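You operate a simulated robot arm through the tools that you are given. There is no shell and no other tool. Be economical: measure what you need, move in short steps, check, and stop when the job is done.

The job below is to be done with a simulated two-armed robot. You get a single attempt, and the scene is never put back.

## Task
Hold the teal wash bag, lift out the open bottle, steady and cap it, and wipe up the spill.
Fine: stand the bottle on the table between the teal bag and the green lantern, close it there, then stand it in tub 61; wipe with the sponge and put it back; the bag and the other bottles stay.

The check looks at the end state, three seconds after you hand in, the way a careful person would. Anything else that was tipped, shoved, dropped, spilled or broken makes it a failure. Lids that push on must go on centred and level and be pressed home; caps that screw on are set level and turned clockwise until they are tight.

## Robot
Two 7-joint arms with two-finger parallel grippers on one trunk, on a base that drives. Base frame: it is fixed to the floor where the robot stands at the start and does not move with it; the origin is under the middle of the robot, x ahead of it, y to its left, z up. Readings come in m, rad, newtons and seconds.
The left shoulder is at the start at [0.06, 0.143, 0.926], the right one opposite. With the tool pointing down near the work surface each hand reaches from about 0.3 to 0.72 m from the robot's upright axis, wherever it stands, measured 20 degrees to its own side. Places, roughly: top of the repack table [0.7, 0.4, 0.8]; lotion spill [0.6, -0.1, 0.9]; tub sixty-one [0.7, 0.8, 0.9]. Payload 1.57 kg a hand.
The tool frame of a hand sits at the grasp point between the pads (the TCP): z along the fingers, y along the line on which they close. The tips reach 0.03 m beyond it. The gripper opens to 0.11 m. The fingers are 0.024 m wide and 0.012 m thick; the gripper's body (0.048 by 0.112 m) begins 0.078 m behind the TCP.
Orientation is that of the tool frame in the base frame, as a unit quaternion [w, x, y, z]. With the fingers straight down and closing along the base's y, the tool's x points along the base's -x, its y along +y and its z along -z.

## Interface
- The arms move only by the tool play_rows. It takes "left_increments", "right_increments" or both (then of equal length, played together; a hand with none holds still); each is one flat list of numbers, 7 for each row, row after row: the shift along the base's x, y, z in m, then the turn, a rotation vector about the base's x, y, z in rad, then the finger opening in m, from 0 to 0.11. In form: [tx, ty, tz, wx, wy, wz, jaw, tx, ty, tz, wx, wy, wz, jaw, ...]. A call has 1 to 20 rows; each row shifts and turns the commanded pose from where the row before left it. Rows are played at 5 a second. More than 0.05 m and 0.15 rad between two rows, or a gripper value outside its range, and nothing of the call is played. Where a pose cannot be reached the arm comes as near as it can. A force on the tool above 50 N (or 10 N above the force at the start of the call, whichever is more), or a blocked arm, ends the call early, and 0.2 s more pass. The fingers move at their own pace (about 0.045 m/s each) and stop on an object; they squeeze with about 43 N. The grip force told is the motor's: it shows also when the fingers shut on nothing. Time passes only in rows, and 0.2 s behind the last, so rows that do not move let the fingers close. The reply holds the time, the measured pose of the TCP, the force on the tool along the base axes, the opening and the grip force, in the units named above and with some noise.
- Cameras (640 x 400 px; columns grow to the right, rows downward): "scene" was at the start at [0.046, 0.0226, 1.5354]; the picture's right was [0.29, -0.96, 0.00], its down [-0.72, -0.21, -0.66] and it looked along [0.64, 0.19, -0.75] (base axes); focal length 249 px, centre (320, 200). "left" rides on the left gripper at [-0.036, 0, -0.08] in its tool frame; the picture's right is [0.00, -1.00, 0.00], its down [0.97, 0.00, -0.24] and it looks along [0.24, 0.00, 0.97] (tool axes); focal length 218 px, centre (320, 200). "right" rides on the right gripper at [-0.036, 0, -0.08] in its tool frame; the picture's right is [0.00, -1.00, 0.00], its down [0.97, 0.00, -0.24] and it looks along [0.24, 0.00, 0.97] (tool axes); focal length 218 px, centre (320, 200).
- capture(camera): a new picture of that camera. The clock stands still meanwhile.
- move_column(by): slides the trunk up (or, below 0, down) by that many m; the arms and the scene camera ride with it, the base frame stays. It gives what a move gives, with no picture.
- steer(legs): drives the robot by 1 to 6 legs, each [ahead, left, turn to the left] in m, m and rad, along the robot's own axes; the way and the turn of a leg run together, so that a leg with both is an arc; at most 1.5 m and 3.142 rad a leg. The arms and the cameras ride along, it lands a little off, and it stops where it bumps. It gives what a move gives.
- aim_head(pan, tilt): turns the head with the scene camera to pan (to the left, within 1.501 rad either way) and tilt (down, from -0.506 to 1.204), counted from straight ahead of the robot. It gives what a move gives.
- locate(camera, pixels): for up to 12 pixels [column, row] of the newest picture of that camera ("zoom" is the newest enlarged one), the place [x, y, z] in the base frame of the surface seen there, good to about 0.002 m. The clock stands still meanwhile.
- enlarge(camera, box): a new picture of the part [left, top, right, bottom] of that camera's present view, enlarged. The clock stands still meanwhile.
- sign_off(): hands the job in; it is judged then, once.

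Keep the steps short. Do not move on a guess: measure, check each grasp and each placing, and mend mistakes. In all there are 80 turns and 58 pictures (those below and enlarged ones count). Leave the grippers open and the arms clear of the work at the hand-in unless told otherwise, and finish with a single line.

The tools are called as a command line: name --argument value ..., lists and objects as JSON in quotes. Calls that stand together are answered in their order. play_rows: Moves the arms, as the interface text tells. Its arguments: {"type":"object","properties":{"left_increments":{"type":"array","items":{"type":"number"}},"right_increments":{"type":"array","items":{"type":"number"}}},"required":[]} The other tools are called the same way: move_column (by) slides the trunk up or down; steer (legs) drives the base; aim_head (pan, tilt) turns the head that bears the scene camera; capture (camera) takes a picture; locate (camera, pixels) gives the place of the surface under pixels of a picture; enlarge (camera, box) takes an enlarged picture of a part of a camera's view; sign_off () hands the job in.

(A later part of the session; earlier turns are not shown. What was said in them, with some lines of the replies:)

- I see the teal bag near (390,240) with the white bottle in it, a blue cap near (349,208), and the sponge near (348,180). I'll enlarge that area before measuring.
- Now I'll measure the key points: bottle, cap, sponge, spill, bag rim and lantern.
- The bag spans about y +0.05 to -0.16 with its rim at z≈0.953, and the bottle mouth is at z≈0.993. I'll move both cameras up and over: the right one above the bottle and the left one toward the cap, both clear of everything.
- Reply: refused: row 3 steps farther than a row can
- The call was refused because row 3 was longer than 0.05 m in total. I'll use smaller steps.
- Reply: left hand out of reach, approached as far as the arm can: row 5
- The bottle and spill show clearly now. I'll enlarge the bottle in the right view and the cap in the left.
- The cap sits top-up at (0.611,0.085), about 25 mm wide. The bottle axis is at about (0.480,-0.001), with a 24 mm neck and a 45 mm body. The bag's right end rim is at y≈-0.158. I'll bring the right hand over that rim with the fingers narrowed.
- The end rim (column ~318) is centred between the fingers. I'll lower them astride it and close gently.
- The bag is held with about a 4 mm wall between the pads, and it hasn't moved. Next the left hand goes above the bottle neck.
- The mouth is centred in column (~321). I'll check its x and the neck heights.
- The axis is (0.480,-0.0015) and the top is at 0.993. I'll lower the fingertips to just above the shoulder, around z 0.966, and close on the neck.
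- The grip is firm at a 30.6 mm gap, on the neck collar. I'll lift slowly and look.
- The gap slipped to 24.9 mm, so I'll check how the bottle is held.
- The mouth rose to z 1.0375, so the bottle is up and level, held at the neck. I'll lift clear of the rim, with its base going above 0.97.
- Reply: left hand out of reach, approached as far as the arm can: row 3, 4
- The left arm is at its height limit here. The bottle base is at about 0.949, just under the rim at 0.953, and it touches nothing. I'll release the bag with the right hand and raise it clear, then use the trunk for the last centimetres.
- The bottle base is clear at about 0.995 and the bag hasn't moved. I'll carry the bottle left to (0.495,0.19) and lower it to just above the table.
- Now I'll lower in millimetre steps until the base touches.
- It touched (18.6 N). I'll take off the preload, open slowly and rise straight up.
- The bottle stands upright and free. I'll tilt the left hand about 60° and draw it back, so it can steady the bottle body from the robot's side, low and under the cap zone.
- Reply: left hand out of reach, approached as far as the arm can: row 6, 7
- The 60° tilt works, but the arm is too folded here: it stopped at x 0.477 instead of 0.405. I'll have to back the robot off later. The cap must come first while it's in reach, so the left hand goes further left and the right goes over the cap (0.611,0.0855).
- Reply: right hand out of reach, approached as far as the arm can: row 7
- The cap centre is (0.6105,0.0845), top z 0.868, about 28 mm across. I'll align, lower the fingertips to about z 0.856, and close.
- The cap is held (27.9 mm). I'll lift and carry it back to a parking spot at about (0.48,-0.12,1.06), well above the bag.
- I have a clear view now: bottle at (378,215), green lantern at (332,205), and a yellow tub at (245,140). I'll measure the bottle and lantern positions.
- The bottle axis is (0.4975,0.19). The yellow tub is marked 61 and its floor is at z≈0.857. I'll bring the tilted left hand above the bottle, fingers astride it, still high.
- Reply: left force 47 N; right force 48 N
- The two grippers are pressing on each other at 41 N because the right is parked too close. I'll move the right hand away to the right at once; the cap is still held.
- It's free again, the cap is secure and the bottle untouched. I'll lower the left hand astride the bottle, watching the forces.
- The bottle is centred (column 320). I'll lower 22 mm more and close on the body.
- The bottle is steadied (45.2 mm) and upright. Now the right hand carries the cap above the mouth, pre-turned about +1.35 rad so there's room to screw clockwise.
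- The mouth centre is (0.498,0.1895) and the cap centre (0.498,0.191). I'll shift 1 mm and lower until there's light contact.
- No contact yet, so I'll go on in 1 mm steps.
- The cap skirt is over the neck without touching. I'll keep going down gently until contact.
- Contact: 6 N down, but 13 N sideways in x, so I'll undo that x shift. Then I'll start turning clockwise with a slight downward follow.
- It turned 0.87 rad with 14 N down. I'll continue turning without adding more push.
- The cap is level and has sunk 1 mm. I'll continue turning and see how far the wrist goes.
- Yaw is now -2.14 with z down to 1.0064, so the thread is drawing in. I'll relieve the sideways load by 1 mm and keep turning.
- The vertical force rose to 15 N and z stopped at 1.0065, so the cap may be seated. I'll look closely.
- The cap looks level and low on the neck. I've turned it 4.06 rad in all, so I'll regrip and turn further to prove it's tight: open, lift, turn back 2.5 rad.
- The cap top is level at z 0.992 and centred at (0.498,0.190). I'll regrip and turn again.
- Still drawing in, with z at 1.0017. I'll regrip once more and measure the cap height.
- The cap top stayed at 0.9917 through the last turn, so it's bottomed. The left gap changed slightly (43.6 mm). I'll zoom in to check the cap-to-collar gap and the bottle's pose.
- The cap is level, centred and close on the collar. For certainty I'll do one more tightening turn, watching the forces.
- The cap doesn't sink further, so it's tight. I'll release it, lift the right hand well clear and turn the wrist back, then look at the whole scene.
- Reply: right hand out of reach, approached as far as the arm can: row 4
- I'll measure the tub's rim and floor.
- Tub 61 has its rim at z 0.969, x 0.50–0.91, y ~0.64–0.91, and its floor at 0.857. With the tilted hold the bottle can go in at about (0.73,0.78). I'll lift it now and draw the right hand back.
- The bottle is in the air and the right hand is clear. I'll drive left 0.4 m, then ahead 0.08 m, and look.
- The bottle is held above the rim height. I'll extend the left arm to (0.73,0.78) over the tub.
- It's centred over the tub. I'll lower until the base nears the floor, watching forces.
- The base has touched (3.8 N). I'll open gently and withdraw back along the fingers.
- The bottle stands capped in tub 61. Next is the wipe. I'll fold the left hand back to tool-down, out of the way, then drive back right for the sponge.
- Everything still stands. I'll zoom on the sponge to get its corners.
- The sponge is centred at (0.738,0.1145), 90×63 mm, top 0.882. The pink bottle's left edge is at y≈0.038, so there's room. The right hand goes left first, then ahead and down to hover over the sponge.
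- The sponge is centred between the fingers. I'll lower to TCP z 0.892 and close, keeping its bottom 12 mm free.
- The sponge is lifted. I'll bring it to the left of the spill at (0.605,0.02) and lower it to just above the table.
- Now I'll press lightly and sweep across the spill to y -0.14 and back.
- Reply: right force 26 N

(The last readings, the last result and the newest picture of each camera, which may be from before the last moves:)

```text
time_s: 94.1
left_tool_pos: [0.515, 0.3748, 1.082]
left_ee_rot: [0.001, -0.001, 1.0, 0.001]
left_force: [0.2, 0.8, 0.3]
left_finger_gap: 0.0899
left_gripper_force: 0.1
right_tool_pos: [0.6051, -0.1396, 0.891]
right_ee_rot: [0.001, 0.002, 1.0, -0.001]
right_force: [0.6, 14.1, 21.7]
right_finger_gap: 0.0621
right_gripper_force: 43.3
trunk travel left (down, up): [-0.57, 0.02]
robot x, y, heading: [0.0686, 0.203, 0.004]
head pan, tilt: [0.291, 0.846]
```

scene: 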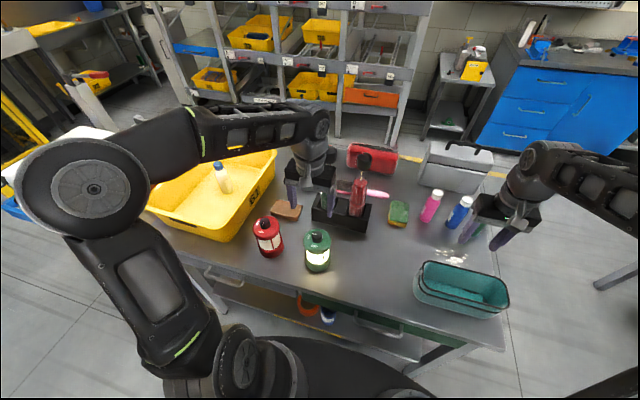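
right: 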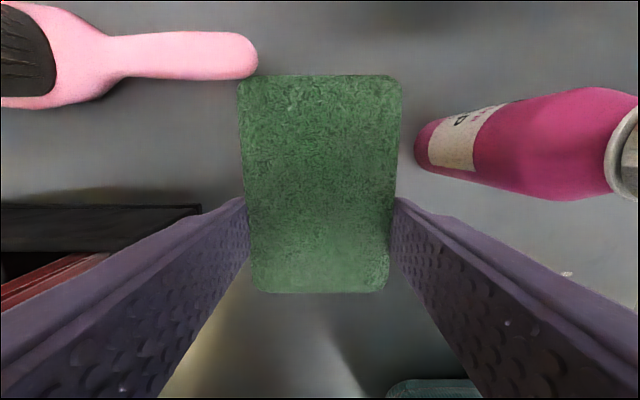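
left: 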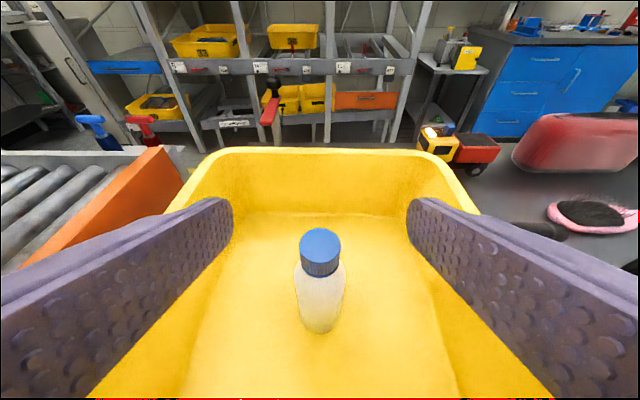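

There was good contact at 22 N. I'll sweep back along a lane 20 mm further out, then again along a nearer one.

play_rows --right_increments '[0.02, 0, 0, 0, 0, 0, 0.045, 0, 0.025, 0, 0, 0, 0, 0.045, 0, 0.025, 0, 0, 0, 0, 0.045, 0, 0.025, 0, 0, 0, 0, 0.045, 0, 0.025, 0, 0, 0, 0, 0.045, 0, 0.025, 0, 0, 0, 0, 0.045, 0, 0.025, 0, 0, 0, 0, 0.045, -0.02, 0, 0, 0, 0, 0, 0.045, -0.02, 0, 0, 0, 0, 0, 0.045, 0, -0.025, 0, 0, 0, 0, 0.045, 0, -0.025, 0, 0, 0, 0, 0.045, 0, -0.025, 0, 0, 0, 0, 0.045, 0, -0.025, 0, 0, 0, 0, 0.045, 0, -0.025, 0, 0, 0, 0, 0.045, 0, -0.025, 0, 0, 0, 0, 0.045, 0, 0, 0, 0, 0, 0, 0.045]'

play_rows --right_increments '[0.02, 0.025, 0, 0, 0, 0, 0.045, 0, 0.03, 0, 0, 0, 0, 0.045, 0, 0.03, 0, 0, 0, 0, 0.045, 0, 0.03, 0, 0, 0, 0, 0.045, 0, 0.03, 0, 0, 0, 0, 0.045, 0, 0.03, 0, 0, 0, 0, 0.045, 0, 0, 0.03, 0, 0, 0, 0.045, 0, 0, 0.035, 0, 0, 0, 0.045, 0, 0.035, 0, 0, 0, 0, 0.045, 0, 0.035, 0, 0, 0, 0, 0.045, 0, 0, 0, 0, 0, 0, 0.045]'

enlarge --camera "scene" --box '[370, 180, 530, 280]'

```text
time_s: 97.5
left_tool_pos: [0.5151, 0.3722, 1.0824]
left_ee_rot: [0.0, 0.0, 1.0, 0.002]
left_force: [0.8, -0.5, 0.2]
left_finger_gap: 0.09
left_gripper_force: 0.1
right_tool_pos: [0.5851, -0.1408, 0.8889]
right_ee_rot: [0.0, 0.003, 1.0, -0.001]
right_force: [-1.8, 9.1, 14.3]
right_finger_gap: 0.0619
right_gripper_force: 43.0
trunk travel left (down, up): [-0.57, 0.02]
robot x, y, heading: [0.0674, 0.2037, -0.0]
head pan, tilt: [0.291, 0.846]
```

```text
time_s: 99.9
left_tool_pos: [0.5162, 0.3709, 1.0818]
left_ee_rot: [0.0, -0.001, 1.0, 0.002]
left_force: [0.5, -0.2, -0.3]
left_finger_gap: 0.0898
left_gripper_force: 0.0
right_tool_pos: [0.608, 0.106, 0.9535]
right_ee_rot: [0.0, 0.001, 1.0, 0.0]
right_force: [-0.2, -0.2, -0.7]
right_finger_gap: 0.0618
right_gripper_force: 42.8
trunk travel left (down, up): [-0.57, 0.02]
robot x, y, heading: [0.0657, 0.2032, 0.0]
head pan, tilt: [0.291, 0.846]
```

```text
4.00 times, centred on (450, 230) of scene
```

zoom: 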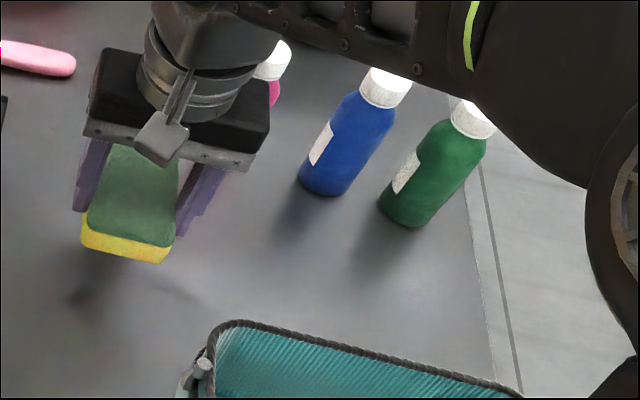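

The spill is gone and the bottles and bag are in place. The sponge goes back to its spot, grip point (0.7245,0.114).

play_rows --right_increments '[0.039, 0.008, 0.01, 0, 0, 0, 0.045, 0.039, 0, 0, 0, 0, 0, 0.045, 0.0385, 0, -0.01, 0, 0, 0, 0.045, 0, 0, -0.03, 0, 0, 0, 0.045, 0, 0, -0.025, 0, 0, 0, 0.045, 0, 0, -0.004, 0, 0, 0, 0.045, 0, 0, 0, 0, 0, 0, 0.045]'

```text
time_s: 101.5
left_tool_pos: [0.5163, 0.3714, 1.0831]
left_ee_rot: [0.0, -0.001, 1.0, 0.002]
left_force: [-1.1, 0.0, -0.3]
left_finger_gap: 0.0899
left_gripper_force: 0.0
right_tool_pos: [0.7228, 0.1135, 0.894]
right_ee_rot: [0.0, 0.002, 1.0, 0.001]
right_force: [0.5, 0.1, -0.2]
right_finger_gap: 0.0619
right_gripper_force: 43.1
trunk travel left (down, up): [-0.57, 0.02]
robot x, y, heading: [0.0715, 0.2015, 0.007]
head pan, tilt: [0.291, 0.846]
```

I'll set it down the last 2 mm, release and rise.

play_rows --right_increments '[0, 0, -0.002, 0, 0, 0, 0.045, 0, 0, -0.0005, 0, 0, 0, 0.045, 0, 0, 0, 0, 0, 0, 0.065, 0, 0, 0, 0, 0, 0, 0.08, 0, 0, 0, 0, 0, 0, 0.088, 0, 0, 0.035, 0, 0, 0, 0.088, 0, 0, 0.035, 0, 0, 0, 0.088, -0.04, 0, 0.015, 0, 0, 0, 0.09, -0.04, 0, 0.02, 0, 0, 0, 0.09, -0.04, 0, 0.02, 0, 0, 0, 0.09, -0.04, 0, 0.02, 0, 0, 0, 0.09, -0.04, 0, 0.02, 0, 0, 0, 0.1, 0, -0.04, 0, 0, 0, 0, 0.11, 0, -0.04, 0, 0, 0, 0, 0.11, 0, 0, 0, 0, 0, 0, 0.11]' --left_increments '[0, 0, 0, 0, 0, 0, 0.09, 0, 0, 0, 0, 0, 0, 0.09, 0, 0, 0, 0, 0, 0, 0.09, 0, 0, 0, 0, 0, 0, 0.09, 0, 0, 0, 0, 0, 0, 0.09, -0.03, 0, 0, 0, 0, 0, 0.09, -0.03, 0, 0, 0, 0, 0, 0.09, -0.03, 0, 0, 0, 0, 0, 0.09, -0.02, 0.03, 0, 0, 0, 0, 0.1, 0, 0.03, 0, 0, 0, 0, 0.11, 0, 0.03, 0, 0, 0, 0, 0.11, 0, 0, 0, 0, 0, 0, 0.11, 0, 0, 0, 0, 0, 0, 0.11, 0, 0, 0, 0, 0, 0, 0.11, 0, 0, 0, 0, 0, 0, 0.11]'

steer --legs '[[-0.12, 0, 0]]'

capture --camera "scene"

```text
time_s: 104.7
left_tool_pos: [0.4064, 0.4616, 1.0825]
left_ee_rot: [0.001, -0.001, 1.0, 0.002]
left_force: [-0.3, 0.0, -0.6]
left_finger_gap: 0.1101
left_gripper_force: 0.0
right_tool_pos: [0.5239, 0.0313, 1.0557]
right_ee_rot: [0.001, 0.002, 1.0, 0.0]
right_force: [0.1, 0.5, -0.5]
right_finger_gap: 0.11
right_gripper_force: 0.1
trunk travel left (down, up): [-0.57, 0.02]
robot x, y, heading: [0.0661, 0.2046, 0.007]
head pan, tilt: [0.291, 0.846]
```

```text
time_s: 105.9
left_tool_pos: [0.2904, 0.4623, 1.083]
left_ee_rot: [0.0, 0.0, 1.0, 0.001]
left_force: [-1.3, 0.0, -0.3]
left_finger_gap: 0.1102
left_gripper_force: 0.1
right_tool_pos: [0.4071, 0.0318, 1.056]
right_ee_rot: [0.001, 0.001, 1.0, 0.0]
right_force: [-1.5, 0.3, 1.4]
right_finger_gap: 0.1101
right_gripper_force: 0.0
trunk travel left (down, up): [-0.57, 0.02]
robot x, y, heading: [-0.0478, 0.2018, 0.005]
head pan, tilt: [0.291, 0.846]
```

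```text
6 pictures are left
```

scene: 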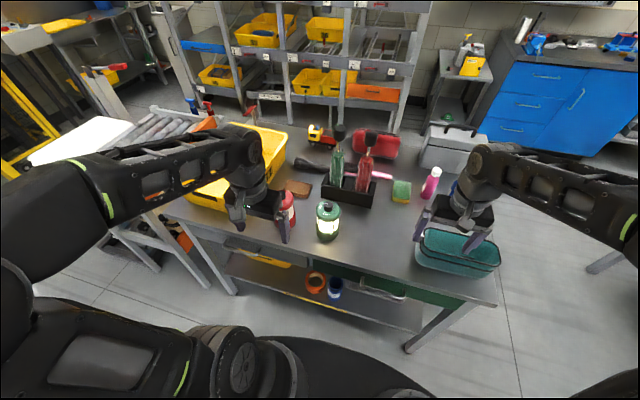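

I'll back off another 0.25 m to be fully clear, and verify the final state.

steer --legs '[[-0.25, 0, 0]]'

enlarge --camera "scene" --box '[320, 100, 480, 200]'

capture --camera "scene"

```text
time_s: 107.7
left_tool_pos: [0.0372, 0.4608, 1.083]
left_ee_rot: [-0.001, -0.003, 1.0, 0.001]
left_force: [-0.5, 0.4, 0.0]
left_finger_gap: 0.1101
left_gripper_force: 0.0
right_tool_pos: [0.1581, 0.0316, 1.0561]
right_ee_rot: [0.001, -0.001, 1.0, 0.0]
right_force: [-0.2, -1.0, 0.0]
right_finger_gap: 0.1101
right_gripper_force: 0.2
trunk travel left (down, up): [-0.57, 0.02]
robot x, y, heading: [-0.2966, 0.1995, 0.011]
head pan, tilt: [0.291, 0.846]
```

```text
4.00 times, centred on (400, 150) of scene
```

zoom: 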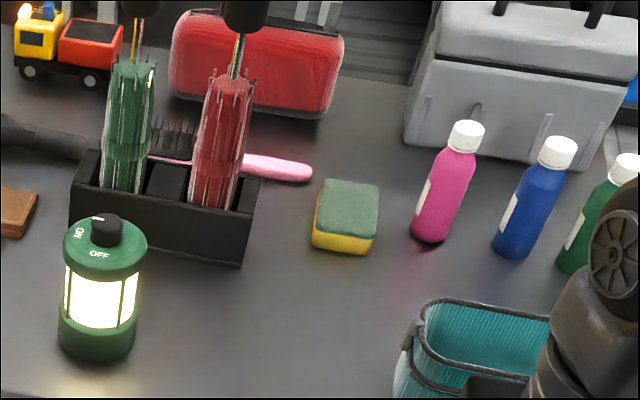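

```text
4 pictures are left
```

scene: 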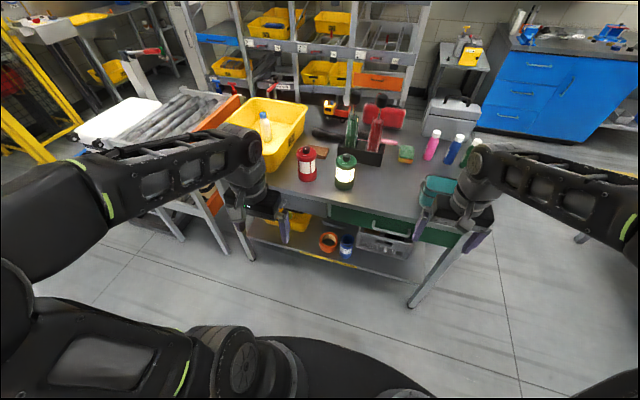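

One last look at the bottle in the tub.

enlarge --camera "scene" --box '[250, 105, 282, 145]'

locate --camera "scene" --pixels '[[406, 151], [425, 185], [264, 114], [266, 130]]'

```text
10.00 times, centred on (266, 125) of scene
```

zoom: 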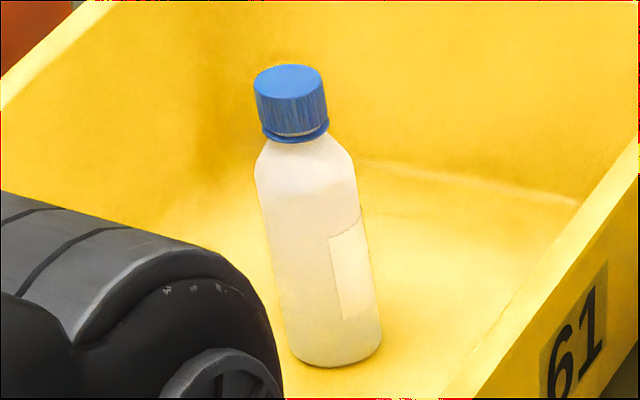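

```text
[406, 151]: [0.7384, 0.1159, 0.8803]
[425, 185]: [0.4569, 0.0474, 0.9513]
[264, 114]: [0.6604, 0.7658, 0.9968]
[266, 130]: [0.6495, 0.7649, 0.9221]
```

The bottle stands capped. I'll check that it's upright from points on its surface.

locate --camera "zoom" --pixels '[[290, 75], [292, 122], [296, 139], [268, 200], [352, 200], [310, 200], [335, 340], [290, 340], [376, 335], [295, 133]]'

```text
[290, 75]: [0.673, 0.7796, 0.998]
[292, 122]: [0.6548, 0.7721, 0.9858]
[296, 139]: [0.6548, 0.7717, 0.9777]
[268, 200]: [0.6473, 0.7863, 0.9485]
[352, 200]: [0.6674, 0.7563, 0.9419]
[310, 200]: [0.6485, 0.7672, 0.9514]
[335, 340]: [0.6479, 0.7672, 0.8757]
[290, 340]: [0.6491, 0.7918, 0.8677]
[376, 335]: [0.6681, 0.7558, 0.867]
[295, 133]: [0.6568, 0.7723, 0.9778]
```

Checks passed: the bottle is vertical in tub 61 with a level cap down on the collar. The sponge is back at (0.738,0.116), the spill is gone, the bag and other bottles are in place, and both grippers are open and clear. I'm handing in.

sign_off

```text
The job is handed in.
```

The bottle is capped and standing in tub 61, the spill is wiped up, the sponge is back in its place, and the bag and other bottles are where they were; the cap's tightness is judged from it sinking no further when turned.
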